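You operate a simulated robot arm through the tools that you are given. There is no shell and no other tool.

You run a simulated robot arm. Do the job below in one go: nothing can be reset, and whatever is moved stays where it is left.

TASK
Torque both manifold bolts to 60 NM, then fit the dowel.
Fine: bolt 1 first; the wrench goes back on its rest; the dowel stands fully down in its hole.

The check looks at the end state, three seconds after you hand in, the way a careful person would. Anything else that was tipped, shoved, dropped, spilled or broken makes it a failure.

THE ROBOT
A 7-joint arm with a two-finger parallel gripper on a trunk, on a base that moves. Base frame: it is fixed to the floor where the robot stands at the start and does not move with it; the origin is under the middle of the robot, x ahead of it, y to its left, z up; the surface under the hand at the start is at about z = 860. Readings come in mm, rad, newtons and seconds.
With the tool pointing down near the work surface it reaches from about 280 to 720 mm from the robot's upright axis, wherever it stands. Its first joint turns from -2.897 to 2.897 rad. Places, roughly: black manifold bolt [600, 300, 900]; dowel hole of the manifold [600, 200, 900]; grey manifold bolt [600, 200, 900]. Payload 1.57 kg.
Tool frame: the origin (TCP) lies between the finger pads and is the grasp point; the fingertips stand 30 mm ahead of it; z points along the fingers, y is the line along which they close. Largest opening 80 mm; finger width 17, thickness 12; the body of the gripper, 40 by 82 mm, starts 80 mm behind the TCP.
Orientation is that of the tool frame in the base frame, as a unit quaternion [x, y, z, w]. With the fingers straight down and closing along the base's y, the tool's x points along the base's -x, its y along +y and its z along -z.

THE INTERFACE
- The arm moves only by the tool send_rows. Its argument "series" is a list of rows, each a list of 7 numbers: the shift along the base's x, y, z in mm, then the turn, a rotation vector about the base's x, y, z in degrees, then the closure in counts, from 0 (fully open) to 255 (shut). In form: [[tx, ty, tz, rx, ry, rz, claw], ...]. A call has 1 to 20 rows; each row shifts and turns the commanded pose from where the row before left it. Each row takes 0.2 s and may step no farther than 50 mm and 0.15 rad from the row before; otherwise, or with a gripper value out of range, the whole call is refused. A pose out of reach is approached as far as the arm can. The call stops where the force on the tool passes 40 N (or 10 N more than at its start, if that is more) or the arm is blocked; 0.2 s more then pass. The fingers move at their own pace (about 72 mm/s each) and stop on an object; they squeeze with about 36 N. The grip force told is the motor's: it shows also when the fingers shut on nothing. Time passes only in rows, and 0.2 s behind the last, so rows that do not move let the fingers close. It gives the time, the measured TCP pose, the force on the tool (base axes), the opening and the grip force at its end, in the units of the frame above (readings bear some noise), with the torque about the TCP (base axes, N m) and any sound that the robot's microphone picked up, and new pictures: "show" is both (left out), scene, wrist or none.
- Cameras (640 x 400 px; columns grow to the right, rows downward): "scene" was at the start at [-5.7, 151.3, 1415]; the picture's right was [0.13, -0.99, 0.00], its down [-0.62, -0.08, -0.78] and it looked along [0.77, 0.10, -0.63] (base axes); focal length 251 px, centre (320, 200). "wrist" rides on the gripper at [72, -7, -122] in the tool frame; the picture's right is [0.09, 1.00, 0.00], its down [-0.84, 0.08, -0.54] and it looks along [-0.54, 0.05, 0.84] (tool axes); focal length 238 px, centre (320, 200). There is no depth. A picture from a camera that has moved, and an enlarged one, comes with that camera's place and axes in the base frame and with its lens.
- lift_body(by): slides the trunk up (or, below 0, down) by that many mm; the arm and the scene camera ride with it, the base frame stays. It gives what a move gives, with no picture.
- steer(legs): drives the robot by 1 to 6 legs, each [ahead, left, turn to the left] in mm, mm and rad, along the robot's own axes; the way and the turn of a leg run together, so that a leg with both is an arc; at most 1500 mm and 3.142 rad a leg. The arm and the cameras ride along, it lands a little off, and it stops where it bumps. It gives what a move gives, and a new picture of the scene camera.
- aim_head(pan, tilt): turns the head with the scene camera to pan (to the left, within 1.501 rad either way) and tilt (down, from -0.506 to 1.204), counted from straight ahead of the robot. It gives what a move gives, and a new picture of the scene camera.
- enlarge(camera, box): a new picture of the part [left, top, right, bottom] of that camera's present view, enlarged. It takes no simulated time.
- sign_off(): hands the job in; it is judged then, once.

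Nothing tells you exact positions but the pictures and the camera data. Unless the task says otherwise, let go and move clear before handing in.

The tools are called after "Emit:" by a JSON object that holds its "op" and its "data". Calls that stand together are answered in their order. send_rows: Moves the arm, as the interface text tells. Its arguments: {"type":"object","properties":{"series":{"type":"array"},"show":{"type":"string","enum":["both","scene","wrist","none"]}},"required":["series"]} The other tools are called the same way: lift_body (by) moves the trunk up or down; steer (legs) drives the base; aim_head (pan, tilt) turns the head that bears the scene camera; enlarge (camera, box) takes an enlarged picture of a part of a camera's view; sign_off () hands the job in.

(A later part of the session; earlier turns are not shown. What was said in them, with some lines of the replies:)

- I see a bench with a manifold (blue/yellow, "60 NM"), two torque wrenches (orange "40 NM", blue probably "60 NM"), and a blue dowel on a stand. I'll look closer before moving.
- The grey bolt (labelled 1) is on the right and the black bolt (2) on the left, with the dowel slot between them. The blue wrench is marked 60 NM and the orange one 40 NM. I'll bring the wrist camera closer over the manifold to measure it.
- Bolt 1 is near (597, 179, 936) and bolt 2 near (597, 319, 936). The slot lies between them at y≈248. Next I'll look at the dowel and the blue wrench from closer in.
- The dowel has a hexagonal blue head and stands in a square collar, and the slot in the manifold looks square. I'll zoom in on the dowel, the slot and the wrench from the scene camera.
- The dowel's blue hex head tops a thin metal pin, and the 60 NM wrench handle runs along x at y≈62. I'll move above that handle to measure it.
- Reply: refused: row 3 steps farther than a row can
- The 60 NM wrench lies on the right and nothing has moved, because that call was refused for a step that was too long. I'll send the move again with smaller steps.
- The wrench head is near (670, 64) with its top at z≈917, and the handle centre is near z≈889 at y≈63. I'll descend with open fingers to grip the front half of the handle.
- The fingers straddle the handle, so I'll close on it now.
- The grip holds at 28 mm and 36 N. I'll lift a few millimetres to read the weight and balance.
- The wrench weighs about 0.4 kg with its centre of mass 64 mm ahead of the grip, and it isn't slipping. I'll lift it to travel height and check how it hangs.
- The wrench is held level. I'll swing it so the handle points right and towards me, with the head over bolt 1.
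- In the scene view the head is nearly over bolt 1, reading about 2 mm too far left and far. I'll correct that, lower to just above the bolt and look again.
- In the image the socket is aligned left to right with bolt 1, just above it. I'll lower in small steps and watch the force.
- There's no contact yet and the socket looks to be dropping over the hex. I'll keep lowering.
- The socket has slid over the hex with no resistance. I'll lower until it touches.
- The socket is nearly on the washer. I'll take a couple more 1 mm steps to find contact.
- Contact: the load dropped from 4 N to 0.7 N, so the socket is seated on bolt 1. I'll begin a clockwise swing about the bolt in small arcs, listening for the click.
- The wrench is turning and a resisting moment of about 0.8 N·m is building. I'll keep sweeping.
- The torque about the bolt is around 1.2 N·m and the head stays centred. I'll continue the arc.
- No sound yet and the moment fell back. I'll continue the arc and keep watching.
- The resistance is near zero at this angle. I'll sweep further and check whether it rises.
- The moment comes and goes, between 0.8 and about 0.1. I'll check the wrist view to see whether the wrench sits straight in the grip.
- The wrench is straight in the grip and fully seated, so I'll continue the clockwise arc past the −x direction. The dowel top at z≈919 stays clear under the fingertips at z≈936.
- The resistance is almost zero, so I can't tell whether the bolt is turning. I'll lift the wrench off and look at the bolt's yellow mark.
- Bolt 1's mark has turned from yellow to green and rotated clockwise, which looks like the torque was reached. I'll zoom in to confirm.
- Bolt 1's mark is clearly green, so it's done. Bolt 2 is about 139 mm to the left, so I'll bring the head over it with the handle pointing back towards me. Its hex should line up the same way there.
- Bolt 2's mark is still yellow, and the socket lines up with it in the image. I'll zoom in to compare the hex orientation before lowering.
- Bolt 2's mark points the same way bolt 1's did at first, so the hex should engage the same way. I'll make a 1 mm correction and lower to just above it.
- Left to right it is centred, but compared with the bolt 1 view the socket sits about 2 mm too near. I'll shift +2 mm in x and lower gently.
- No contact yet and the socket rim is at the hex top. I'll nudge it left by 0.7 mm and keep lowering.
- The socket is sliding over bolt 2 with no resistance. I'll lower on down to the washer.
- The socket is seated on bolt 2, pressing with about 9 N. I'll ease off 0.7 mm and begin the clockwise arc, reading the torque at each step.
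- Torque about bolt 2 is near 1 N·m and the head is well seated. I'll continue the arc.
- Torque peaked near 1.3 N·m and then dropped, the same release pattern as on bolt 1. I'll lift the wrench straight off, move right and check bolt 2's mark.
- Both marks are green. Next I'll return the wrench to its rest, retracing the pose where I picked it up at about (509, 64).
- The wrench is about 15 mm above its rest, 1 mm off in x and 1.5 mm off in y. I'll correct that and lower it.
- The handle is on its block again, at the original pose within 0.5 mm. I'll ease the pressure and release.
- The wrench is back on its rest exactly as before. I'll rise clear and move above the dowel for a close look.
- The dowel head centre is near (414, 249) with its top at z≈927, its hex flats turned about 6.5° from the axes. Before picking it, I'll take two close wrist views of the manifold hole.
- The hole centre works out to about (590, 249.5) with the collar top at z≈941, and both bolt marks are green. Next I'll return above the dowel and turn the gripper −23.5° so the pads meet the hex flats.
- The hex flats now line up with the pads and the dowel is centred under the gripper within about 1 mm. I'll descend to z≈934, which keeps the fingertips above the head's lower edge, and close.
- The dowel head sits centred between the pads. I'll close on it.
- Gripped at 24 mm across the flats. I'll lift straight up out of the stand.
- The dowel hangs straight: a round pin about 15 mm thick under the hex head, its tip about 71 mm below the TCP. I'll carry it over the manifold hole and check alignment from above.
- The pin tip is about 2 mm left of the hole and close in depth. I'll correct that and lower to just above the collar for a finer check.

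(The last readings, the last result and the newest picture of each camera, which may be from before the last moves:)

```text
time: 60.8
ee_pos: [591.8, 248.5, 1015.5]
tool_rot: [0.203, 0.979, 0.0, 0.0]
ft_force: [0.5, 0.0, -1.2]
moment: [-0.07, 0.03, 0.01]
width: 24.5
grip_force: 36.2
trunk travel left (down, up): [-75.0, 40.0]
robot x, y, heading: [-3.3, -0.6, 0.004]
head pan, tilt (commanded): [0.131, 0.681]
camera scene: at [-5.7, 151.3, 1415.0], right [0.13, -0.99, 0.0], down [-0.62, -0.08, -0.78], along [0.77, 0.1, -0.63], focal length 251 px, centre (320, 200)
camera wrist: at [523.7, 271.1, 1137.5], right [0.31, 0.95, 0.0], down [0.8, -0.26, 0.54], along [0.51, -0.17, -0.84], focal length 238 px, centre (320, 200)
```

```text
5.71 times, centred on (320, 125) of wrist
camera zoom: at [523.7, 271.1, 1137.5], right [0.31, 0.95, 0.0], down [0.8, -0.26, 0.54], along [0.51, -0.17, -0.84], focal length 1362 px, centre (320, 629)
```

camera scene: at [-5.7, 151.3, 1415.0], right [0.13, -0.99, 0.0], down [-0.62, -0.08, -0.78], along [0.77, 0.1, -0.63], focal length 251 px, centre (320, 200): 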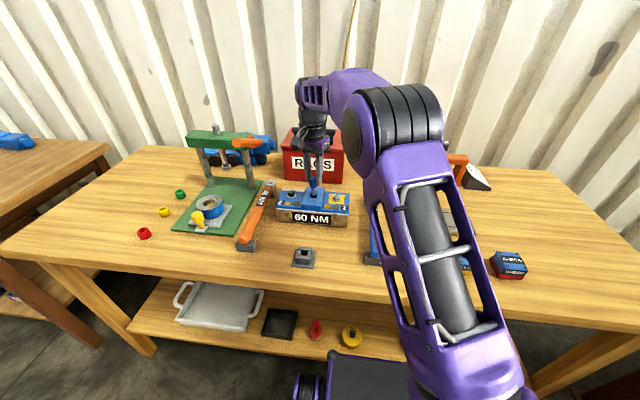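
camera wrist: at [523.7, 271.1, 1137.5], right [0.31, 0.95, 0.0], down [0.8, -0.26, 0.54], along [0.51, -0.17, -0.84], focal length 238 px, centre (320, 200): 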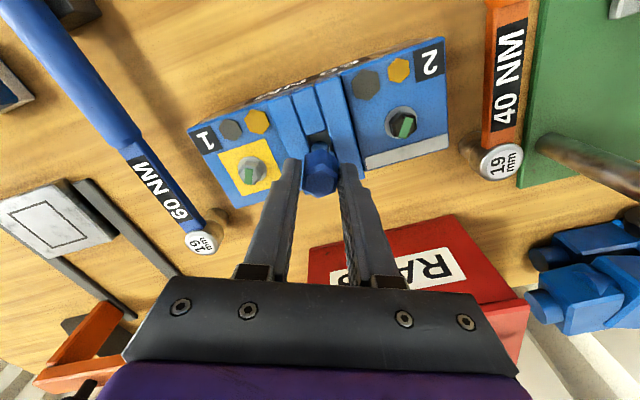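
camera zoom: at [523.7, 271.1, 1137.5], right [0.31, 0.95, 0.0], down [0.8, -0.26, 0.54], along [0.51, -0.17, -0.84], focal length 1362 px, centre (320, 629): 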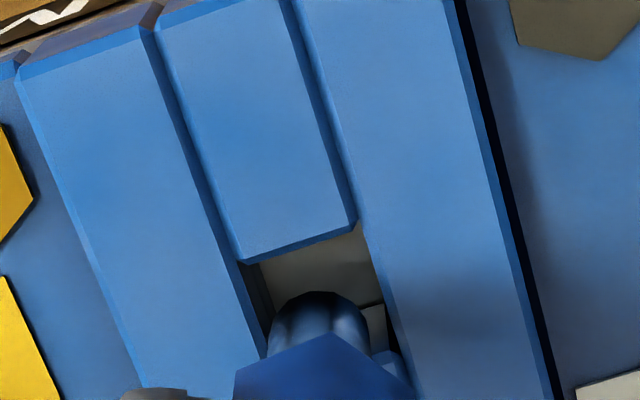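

Comparing both views, the pin is about 4 mm too far in x and 1 mm too far right. I'll correct that and look again.

Emit:
{"op": "send_rows", "data": {"series": [[-2, 0.5, 0, 0, 0, 0, 255], [-2, 0.5, 0, 0, 0, 0, 255], [0, 0, 0, 0, 0, 0, 255], [0, 0, 0, 0, 0, 0, 255]], "show": "both"}}

Emit:
{"op": "enlarge", "data": {"camera": "scene", "box": [300, 176, 332, 206]}}

Emit:
{"op": "enlarge", "data": {"camera": "wrist", "box": [290, 100, 350, 155]}}

```text
time: 61.8
ee_pos: [586.6, 248.8, 1015.7]
tool_rot: [0.204, 0.979, 0.0, 0.001]
ft_force: [0.5, 0.5, -0.7]
moment: [-0.04, 0.03, -0.01]
width: 24.3
grip_force: 35.7
trunk travel left (down, up): [-75.0, 40.0]
robot x, y, heading: [2.2, -2.3, -0.001]
head pan, tilt (commanded): [0.131, 0.681]
camera scene: at [-5.7, 151.3, 1415.0], right [0.13, -0.99, 0.0], down [-0.62, -0.08, -0.78], along [0.77, 0.1, -0.63], focal length 251 px, centre (320, 200)
camera wrist: at [519.2, 271.9, 1137.1], right [0.31, 0.95, 0.0], down [0.8, -0.26, 0.54], along [0.51, -0.17, -0.84], focal length 238 px, centre (320, 200)
```

scene: 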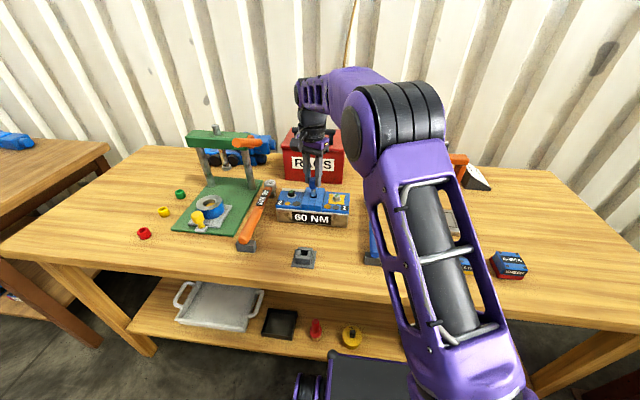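
wrist: 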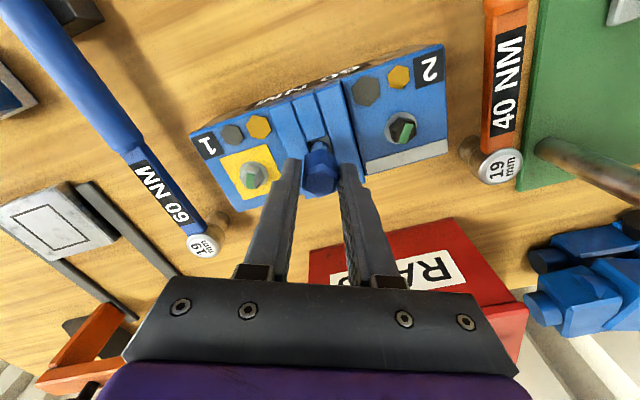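

```text
13.33 times, centred on (316, 191) of scene
camera zoom: at [-5.7, 151.3, 1415.0], right [0.13, -0.99, 0.0], down [-0.62, -0.08, -0.78], along [0.77, 0.1, -0.63], focal length 3350 px, centre (373, 320)
```

zoom: 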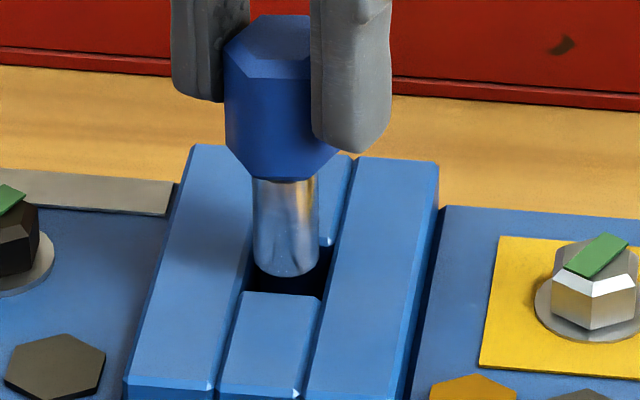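

```text
7.27 times, centred on (320, 128) of wrist
camera zoom: at [519.2, 271.9, 1137.1], right [0.31, 0.95, 0.0], down [0.8, -0.26, 0.54], along [0.51, -0.17, -0.84], focal length 1734 px, centre (320, 727)
```

zoom: 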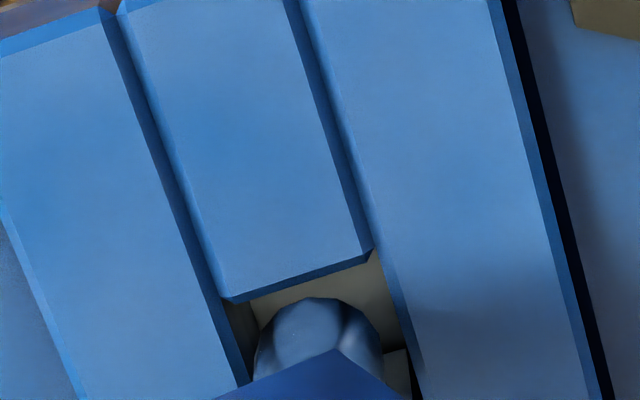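

Both views now show the pin centred over the 18 mm hole within about 0.5 mm, some 4 mm above the collar. I'll lower slowly and watch the force.

Emit:
{"op": "send_rows", "data": {"series": [[0, 0, -1, 0, 0, 0, 255], [0, 0, -1, 0, 0, 0, 255], [0, 0, -1, 0, 0, 0, 255], [0, 0, -1, 0, 0, 0, 255], [0, 0, -1, 0, 0, 0, 255], [0, 0, -1, 0, 0, 0, 255], [0, 0, 0, 0, 0, 0, 255], [0, 0, 0, 0, 0, 0, 255]], "show": "both"}}

Emit:
{"op": "enlarge", "data": {"camera": "scene", "box": [300, 176, 332, 206]}}

Emit:
{"op": "enlarge", "data": {"camera": "wrist", "box": [290, 100, 350, 155]}}

```text
time: 63.6
ee_pos: [588.7, 248.3, 1008.6]
tool_rot: [0.204, 0.979, 0.0, 0.001]
ft_force: [-0.7, -1.2, -0.4]
moment: [0.01, 0.0, -0.02]
width: 24.3
grip_force: 36.0
trunk travel left (down, up): [-75.0, 40.0]
robot x, y, heading: [2.5, 1.8, -0.001]
head pan, tilt (commanded): [0.131, 0.681]
camera scene: at [-5.7, 151.3, 1415.0], right [0.13, -0.99, 0.0], down [-0.62, -0.08, -0.78], along [0.77, 0.1, -0.63], focal length 251 px, centre (320, 200)
camera wrist: at [519.2, 272.3, 1130.6], right [0.31, 0.95, 0.0], down [0.8, -0.26, 0.54], along [0.51, -0.17, -0.84], focal length 238 px, centre (320, 200)
```

scene: 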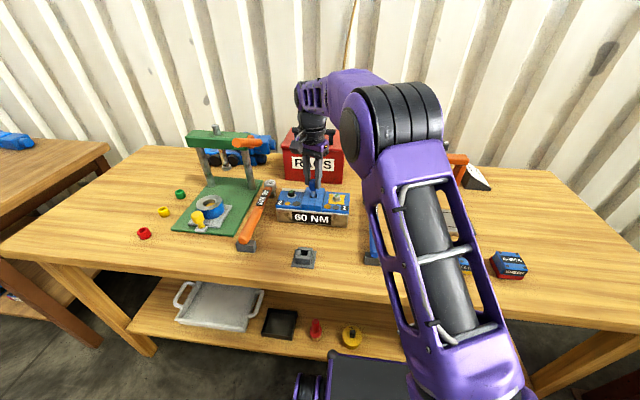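
wrist: 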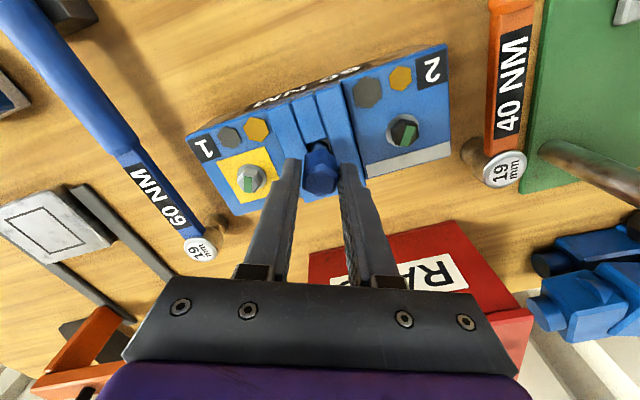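

```text
13.33 times, centred on (316, 191) of scene
camera zoom: at [-5.7, 151.3, 1415.0], right [0.13, -0.99, 0.0], down [-0.62, -0.08, -0.78], along [0.77, 0.1, -0.63], focal length 3350 px, centre (373, 320)
```

zoom: 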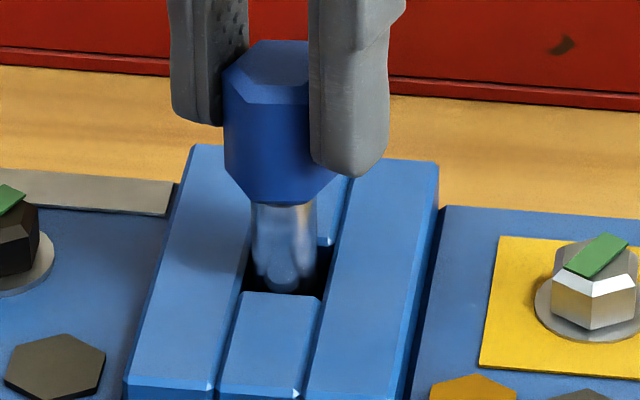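

```text
7.27 times, centred on (320, 128) of wrist
camera zoom: at [519.2, 272.3, 1130.6], right [0.31, 0.95, 0.0], down [0.8, -0.26, 0.54], along [0.51, -0.17, -0.84], focal length 1734 px, centre (320, 727)
```

zoom: 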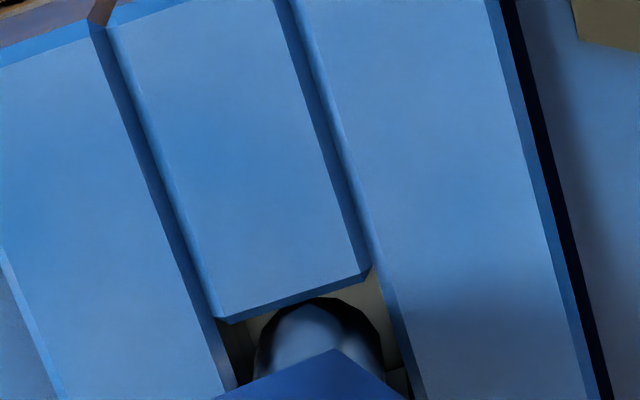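

No contact and the tip is entering the hole. I'll keep lowering.

Emit:
{"op": "send_rows", "data": {"series": [[0, -0.3, -1, 0, 0, 0, 255], [0, 0, -1, 0, 0, 0, 255], [0, 0, -1, 0, 0, 0, 255], [0, 0, -1, 0, 0, 0, 255], [0, 0, -1, 0, 0, 0, 255], [0, 0, 0, 0, 0, 0, 255], [0, 0, 0, 0, 0, 0, 255]], "show": "scene"}}

Emit:
{"op": "enlarge", "data": {"camera": "scene", "box": [300, 176, 332, 206]}}

Emit:
{"op": "enlarge", "data": {"camera": "wrist", "box": [290, 100, 350, 155]}}

```text
time: 65.2
ee_pos: [587.1, 248.5, 1003.8]
tool_rot: [0.204, 0.979, -0.001, 0.0]
ft_force: [1.4, -0.5, 0.0]
moment: [-0.04, -0.08, 0.0]
width: 24.5
grip_force: 35.9
trunk travel left (down, up): [-75.0, 40.0]
robot x, y, heading: [2.1, -0.7, 0.003]
head pan, tilt (commanded): [0.131, 0.681]
camera scene: at [-5.6, 151.3, 1415.0], right [0.13, -0.99, 0.0], down [-0.62, -0.08, -0.78], along [0.77, 0.1, -0.63], focal length 251 px, centre (320, 200)
```

scene: 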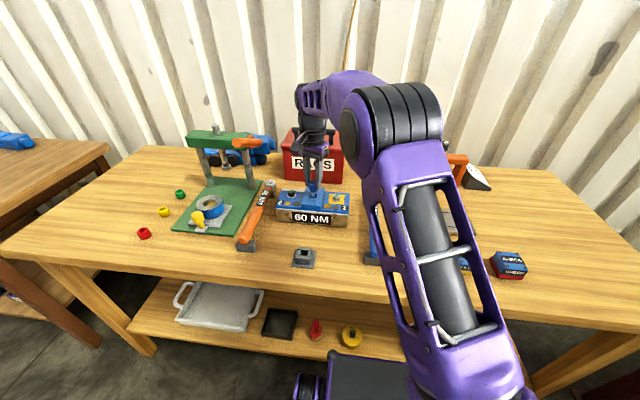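

```text
13.33 times, centred on (316, 191) of scene
camera zoom: at [-5.6, 151.3, 1415.0], right [0.13, -0.99, 0.0], down [-0.62, -0.08, -0.78], along [0.77, 0.1, -0.63], focal length 3350 px, centre (373, 320)
```

zoom: 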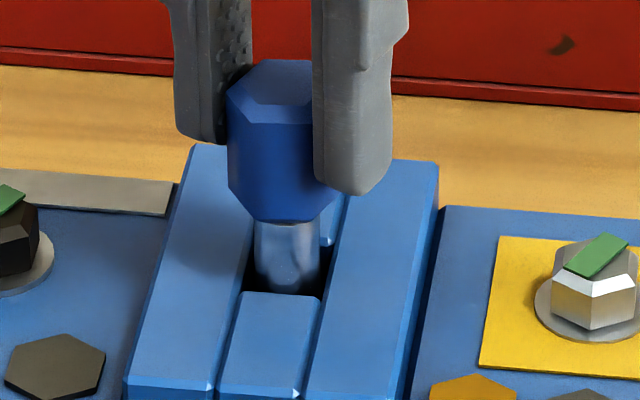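

```text
7.27 times, centred on (320, 128) of wrist
camera zoom: at [519.0, 271.6, 1125.7], right [0.31, 0.95, 0.0], down [0.8, -0.26, 0.54], along [0.51, -0.17, -0.84], focal length 1734 px, centre (320, 727)
```

zoom: 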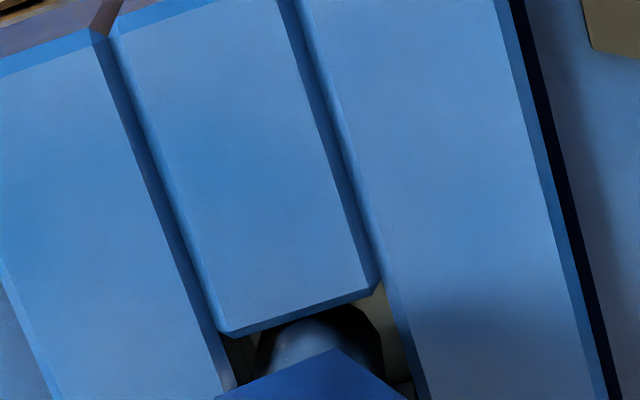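

The pin is inside the hole with almost no side load. I'll continue straight down.

Emit:
{"op": "send_rows", "data": {"series": [[0, 0, -1.5, 0, 0, 0, 255], [0, 0, -1.5, 0, 0, 0, 255], [0, 0, -1.5, 0, 0, 0, 255], [0, 0, -1.5, 0, 0, 0, 255], [0, 0, -1.5, 0, 0, 0, 255], [0, 0, -1.5, 0, 0, 0, 255], [0, 0, 0, 0, 0, 0, 255], [0, 0, 0, 0, 0, 0, 255]], "show": "scene"}}

Emit:
{"op": "enlarge", "data": {"camera": "scene", "box": [300, 176, 332, 206]}}

```text
time: 67.0
ee_pos: [588.0, 248.3, 995.0]
tool_rot: [0.203, 0.979, 0.001, 0.0]
ft_force: [2.6, -1.0, -0.9]
moment: [-0.04, -0.13, -0.03]
width: 24.4
grip_force: 35.9
trunk travel left (down, up): [-75.0, 40.0]
robot x, y, heading: [0.3, 0.2, 0.005]
head pan, tilt (commanded): [0.131, 0.681]
camera scene: at [-5.5, 151.3, 1415.0], right [0.13, -0.99, 0.0], down [-0.62, -0.08, -0.78], along [0.77, 0.1, -0.63], focal length 251 px, centre (320, 200)
```

scene: 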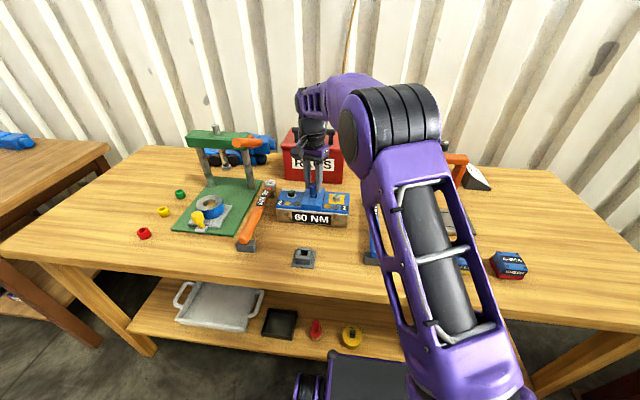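

```text
13.33 times, centred on (316, 191) of scene
camera zoom: at [-5.5, 151.3, 1415.0], right [0.13, -0.99, 0.0], down [-0.62, -0.08, -0.78], along [0.77, 0.1, -0.63], focal length 3350 px, centre (373, 320)
```

zoom: 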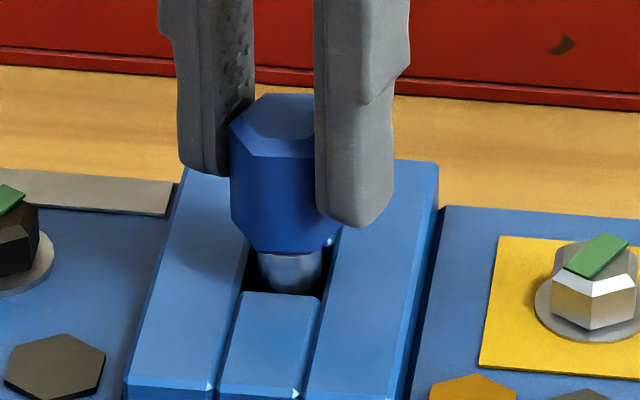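

There's a light side load of 2.6 N toward +x, so the pin is touching the near wall. I'll shift +0.8 mm in x and −0.4 mm in y, then keep lowering.

Emit:
{"op": "send_rows", "data": {"series": [[0.8, -0.4, 0, 0, 0, 0, 255], [0, 0, 0, 0, 0, 0, 255], [0, 0, -1.5, 0, 0, 0, 255], [0, 0, -1.5, 0, 0, 0, 255], [0, 0, -1.5, 0, 0, 0, 255], [0, 0, -1.5, 0, 0, 0, 255], [0, 0, 0, 0, 0, 0, 255], [0, 0, 0, 0, 0, 0, 255]], "show": "scene"}}

Emit:
{"op": "enlarge", "data": {"camera": "scene", "box": [300, 176, 332, 206]}}

```text
time: 68.8
ee_pos: [587.0, 247.4, 990.5]
tool_rot: [0.204, 0.979, 0.0, 0.001]
ft_force: [-1.6, -1.1, 9.1]
moment: [-0.08, 0.13, 0.02]
width: 24.2
grip_force: 36.3
trunk travel left (down, up): [-75.0, 40.0]
robot x, y, heading: [0.7, -0.2, 0.0]
head pan, tilt (commanded): [0.131, 0.681]
camera scene: at [-6.5, 151.0, 1415.1], right [0.13, -0.99, 0.0], down [-0.62, -0.08, -0.78], along [0.77, 0.1, -0.63], focal length 251 px, centre (320, 200)
```

scene: 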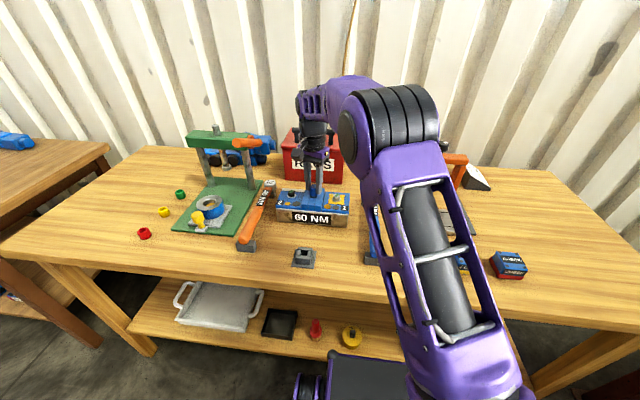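

```text
13.33 times, centred on (316, 191) of scene
camera zoom: at [-6.5, 151.0, 1415.1], right [0.13, -0.99, 0.0], down [-0.62, -0.08, -0.78], along [0.77, 0.1, -0.63], focal length 3350 px, centre (373, 320)
```

zoom: 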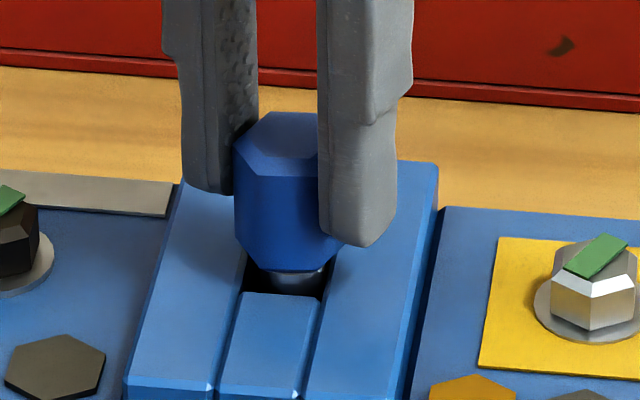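

The pin has met a firm stop: 10 N upward, centred on its axis, after about 22 mm of depth, so it looks bottomed in the hole. I'll ease off, re-press once to confirm the stop, and then release.

Emit:
{"op": "send_rows", "data": {"series": [[0, 0, 1.5, 0, 0, 0, 255], [-0.4, 0, 0.5, 0, 0, 0, 255], [0, 0, 0, 0, 0, 0, 255], [0, 0, 0, 0, 0, 0, 255]], "show": "none"}}

Emit:
{"op": "send_rows", "data": {"series": [[0, 0, -1, 0, 0, 0, 255], [0, 0, 0, 0, 0, 0, 255], [0, 0, 0, 0, 0, 0, 255]], "show": "none"}}

Emit:
{"op": "send_rows", "data": {"series": [[0, 0, -1, 0, 0, 0, 255], [0, 0, 0, 0, 0, 0, 255], [0, 0, 0, 0, 0, 0, 255]], "show": "both"}}

Emit:
{"op": "enlarge", "data": {"camera": "scene", "box": [300, 176, 332, 206]}}

Emit:
{"op": "enlarge", "data": {"camera": "wrist", "box": [280, 100, 360, 200]}}

```text
time: 69.8
ee_pos: [587.0, 247.2, 991.5]
tool_rot: [0.204, 0.979, 0.0, 0.0]
ft_force: [0.2, -0.6, -0.4]
moment: [0.05, 0.02, 0.0]
width: 24.2
grip_force: 35.4
trunk travel left (down, up): [-75.0, 40.0]
robot x, y, heading: [2.3, 1.3, 0.001]
head pan, tilt (commanded): [0.131, 0.681]
```

```text
time: 70.6
ee_pos: [587.4, 246.9, 989.4]
tool_rot: [0.204, 0.979, 0.0, -0.001]
ft_force: [-0.2, 0.7, 0.5]
moment: [0.02, 0.0, -0.03]
width: 24.3
grip_force: 36.1
trunk travel left (down, up): [-75.0, 40.0]
robot x, y, heading: [0.5, -0.6, 0.001]
head pan, tilt (commanded): [0.131, 0.681]
```

```text
time: 71.4
ee_pos: [588.6, 248.8, 989.2]
tool_rot: [0.205, 0.979, 0.001, 0.001]
ft_force: [-0.1, 0.3, 6.0]
moment: [-0.07, 0.03, -0.02]
width: 24.2
grip_force: 35.7
trunk travel left (down, up): [-75.0, 40.0]
robot x, y, heading: [2.2, -0.9, 0.0]
head pan, tilt (commanded): [0.131, 0.681]
camera scene: at [-6.2, 151.1, 1415.0], right [0.13, -0.99, 0.0], down [-0.62, -0.08, -0.78], along [0.77, 0.1, -0.63], focal length 251 px, centre (320, 200)
camera wrist: at [519.3, 270.7, 1111.4], right [0.31, 0.95, 0.0], down [0.8, -0.26, 0.54], along [0.52, -0.17, -0.84], focal length 238 px, centre (320, 200)
```

scene: 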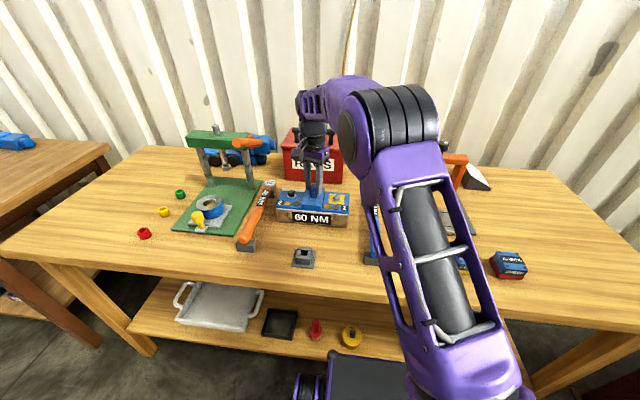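
wrist: 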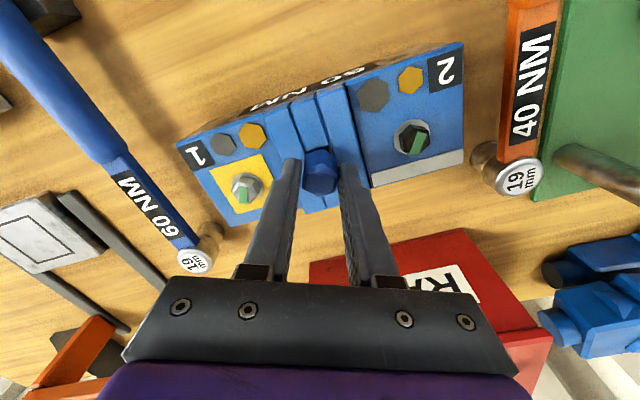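

```text
13.33 times, centred on (316, 191) of scene
camera zoom: at [-6.2, 151.1, 1415.0], right [0.13, -0.99, 0.0], down [-0.62, -0.08, -0.78], along [0.77, 0.1, -0.63], focal length 3350 px, centre (373, 320)
```

zoom: 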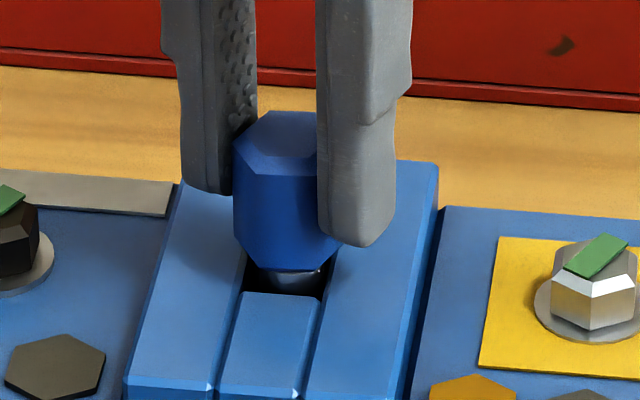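

```text
4.00 times, centred on (320, 150) of wrist
camera zoom: at [519.3, 270.7, 1111.4], right [0.31, 0.95, 0.0], down [0.8, -0.26, 0.54], along [0.52, -0.17, -0.84], focal length 953 px, centre (320, 400)
```

zoom: 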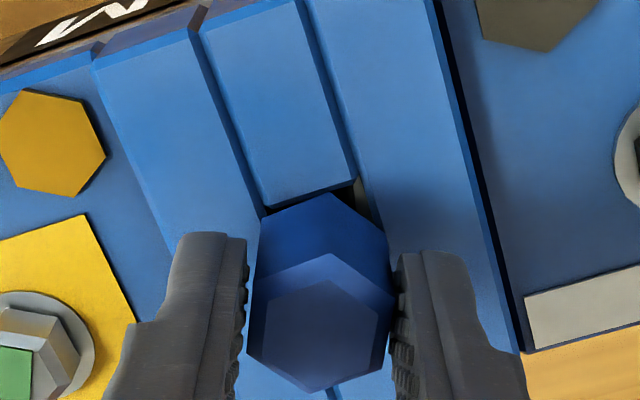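

It stops at the same level again with no side load, so the pin stands on the hole floor. I'll ease the pressure, open the fingers part way and check.

Emit:
{"op": "send_rows", "data": {"series": [[0, 0, 0.8, 0, 0, 0, 255], [0, 0, 0, 0, 0, 0, 255], [0, 0, 0, 0, 0, 0, 165], [0, 0, 0, 0, 0, 0, 120], [0, 0, 0, 0, 0, 0, 90], [0, 0, 0, 0, 0, 0, 90], [0, 0, 0, 0, 0, 0, 90]], "show": "both"}}

Emit:
{"op": "enlarge", "data": {"camera": "scene", "box": [300, 176, 332, 206]}}

Emit:
{"op": "enlarge", "data": {"camera": "wrist", "box": [280, 100, 360, 200]}}

```text
time: 73.0
ee_pos: [588.7, 248.6, 989.8]
tool_rot: [0.204, 0.979, 0.0, 0.0]
ft_force: [-0.3, -0.3, -0.3]
moment: [-0.02, 0.0, -0.03]
width: 51.7
grip_force: 0.0
trunk travel left (down, up): [-75.0, 40.0]
robot x, y, heading: [3.2, -1.3, -0.002]
head pan, tilt (commanded): [0.131, 0.681]
camera scene: at [-5.7, 151.3, 1415.0], right [0.13, -0.99, 0.0], down [-0.62, -0.08, -0.78], along [0.77, 0.1, -0.63], focal length 251 px, centre (320, 200)
camera wrist: at [519.6, 270.7, 1111.2], right [0.31, 0.95, 0.0], down [0.8, -0.26, 0.54], along [0.51, -0.17, -0.84], focal length 238 px, centre (320, 200)
```

scene: 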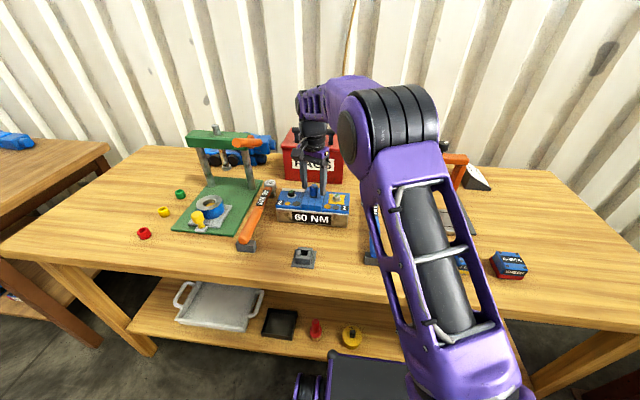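
wrist: 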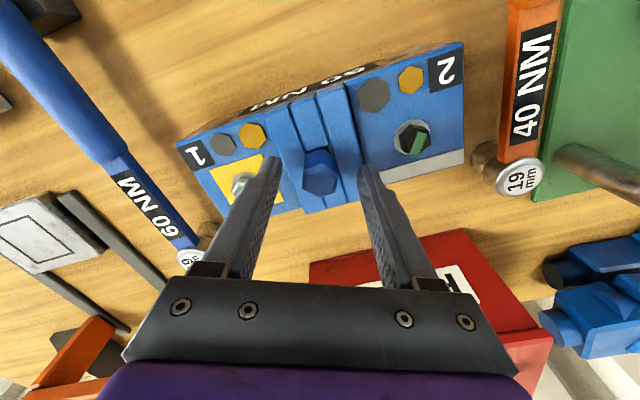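

```text
13.33 times, centred on (316, 191) of scene
camera zoom: at [-5.7, 151.3, 1415.0], right [0.13, -0.99, 0.0], down [-0.62, -0.08, -0.78], along [0.77, 0.1, -0.63], focal length 3350 px, centre (373, 320)
```

zoom: 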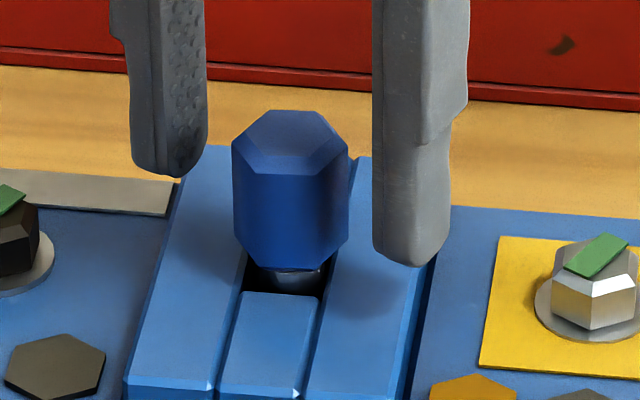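

```text
4.00 times, centred on (320, 150) of wrist
camera zoom: at [519.6, 270.7, 1111.2], right [0.31, 0.95, 0.0], down [0.8, -0.26, 0.54], along [0.51, -0.17, -0.84], focal length 953 px, centre (320, 400)
```

zoom: 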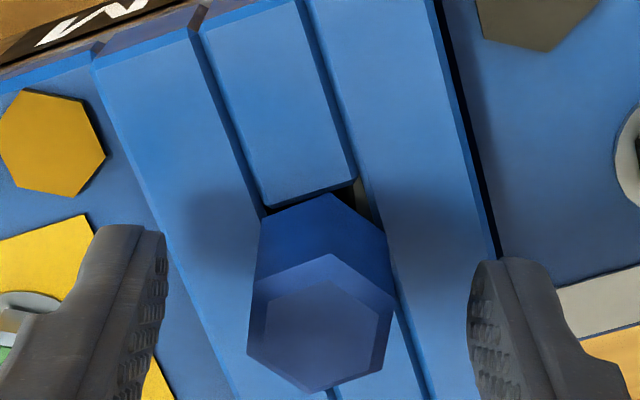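

The dowel stands upright and didn't move on release. Its depth matches the hole depth I measured from the earlier views, about 21 mm. I'll retreat straight up and back, then inspect everything.

Emit:
{"op": "send_rows", "data": {"series": [[0, 0, 15, 0, 0, 0, 90], [0, 0, 25, 0, 0, 0, 90], [0, 0, 35, 0, 0, 0, 90], [0, 0, 40, 0, 0, 0, 90], [-30, 0, 30, 0, 0, 6, 60], [-40, 5, 15, 0, 0, 6, 0], [-40, 5, 0, 0, 0, 6, 0], [-40, 5, 0, 0, 0, 5.5, 0], [-35, 5, 0, 0, 0, 0, 0], [0, 0, 0, 0, 0, 0, 0]], "show": "both"}}

Emit:
{"op": "enlarge", "data": {"camera": "scene", "box": [230, 160, 410, 280]}}

Emit:
{"op": "enlarge", "data": {"camera": "wrist", "box": [220, 130, 400, 270]}}

```text
time: 75.2
ee_pos: [403.5, 268.3, 1148.5]
tool_rot: [0.0, 1.0, 0.0, -0.001]
ft_force: [0.1, 0.1, 1.1]
moment: [0.02, -0.01, 0.04]
width: 80.1
grip_force: 0.1
trunk travel left (down, up): [-75.0, 40.0]
robot x, y, heading: [-1.1, 1.5, -0.003]
head pan, tilt (commanded): [0.131, 0.681]
camera scene: at [-5.9, 151.3, 1415.0], right [0.13, -0.99, 0.0], down [-0.62, -0.08, -0.78], along [0.77, 0.1, -0.63], focal length 251 px, centre (320, 200)
camera wrist: at [331.2, 260.9, 1269.6], right [-0.09, 1.0, 0.0], down [0.84, 0.08, 0.54], along [0.54, 0.05, -0.84], focal length 238 px, centre (320, 200)
```

scene: 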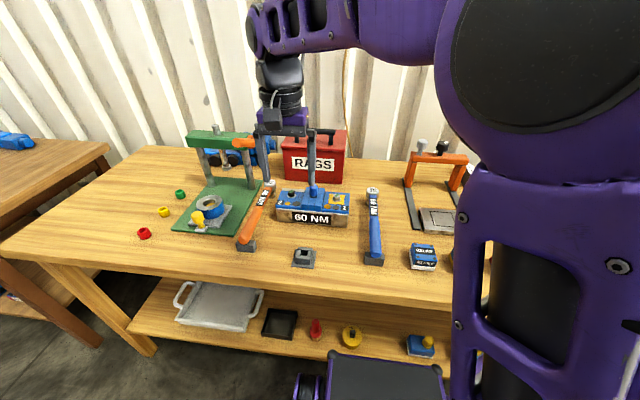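
wrist: 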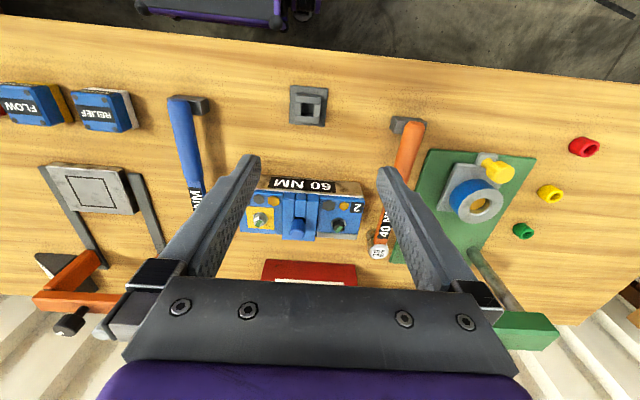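

```text
3.33 times, centred on (320, 220) of scene
camera zoom: at [-5.9, 151.3, 1415.0], right [0.13, -0.99, 0.0], down [-0.62, -0.08, -0.78], along [0.77, 0.1, -0.63], focal length 838 px, centre (320, 133)
```

zoom: 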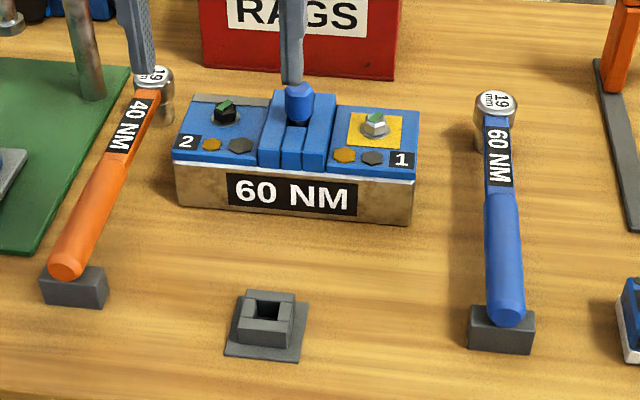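

```text
2.86 times, centred on (310, 200) of wrist
camera zoom: at [331.2, 260.9, 1269.6], right [-0.09, 1.0, 0.0], down [0.84, 0.08, 0.54], along [0.54, 0.05, -0.84], focal length 681 px, centre (349, 200)
```

zoom: 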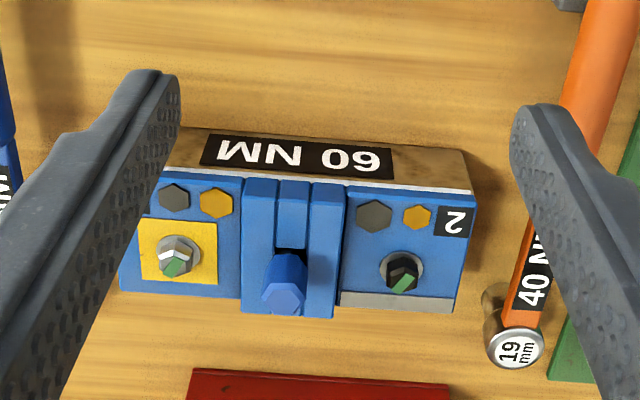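

Both bolts are marked green, the wrench is on its rest and the dowel is upright in the manifold. I'll take one last close look at the dowel and the wrench.

Emit:
{"op": "enlarge", "data": {"camera": "scene", "box": [296, 172, 336, 208]}}

Emit:
{"op": "enlarge", "data": {"camera": "scene", "box": [340, 170, 420, 280]}}

```text
11.11 times, centred on (316, 190) of scene
camera zoom: at [-5.9, 151.3, 1415.0], right [0.13, -0.99, 0.0], down [-0.62, -0.08, -0.78], along [0.77, 0.1, -0.63], focal length 2792 px, centre (364, 311)
```

zoom: 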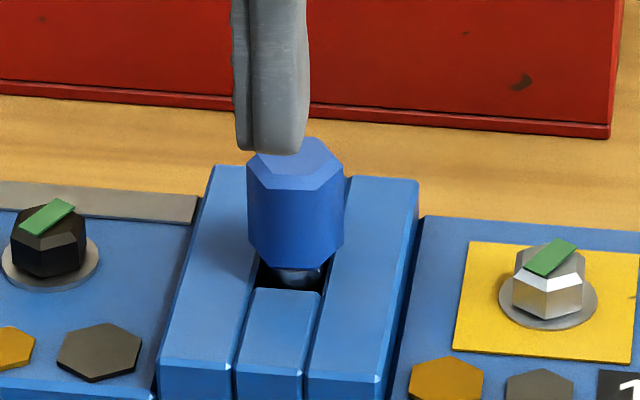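

```text
3.64 times, centred on (380, 225) of scene
camera zoom: at [-5.9, 151.3, 1415.0], right [0.13, -0.99, 0.0], down [-0.62, -0.08, -0.78], along [0.77, 0.1, -0.63], focal length 914 px, centre (102, 109)
```

zoom: 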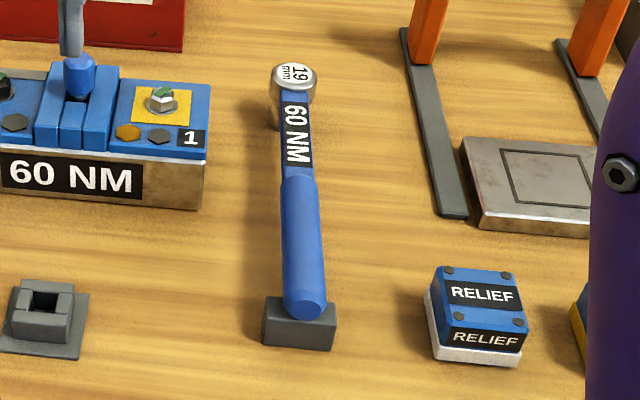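

Both bolts show green, the 60 NM wrench is on its rest, the dowel is upright on the floor of its hole, and the arm is clear. I'm handing the job in.

Emit:
{"op": "sign_off", "data": {}}

```text
The job is handed in.
```

I tightened both manifold bolts with the 60 NM wrench, bolt 1 first. I then put the wrench back on its rest and set the dowel in its hole. The job is handed in.

- **Bolts:** the mark on each bolt turned from yellow to green, and the turning force built up and then dropped off on each. The microphone reported no click, so the green marks are what I'm relying on. I kept turning bolt 1 for some way after that drop; its mark was green when I checked.
- **Wrench:** it lies where it was at the start, within about half a millimetre.
- **Dowel:** I pressed it down twice and it stopped firmly at the same depth both times. It stayed upright when I let go. The head stands about 9 mm above the collar; the pin looks longer than the hole is deep, so I take it to be fully down.

I saw nothing else moved or knocked over, and the arm was clear when I handed in.
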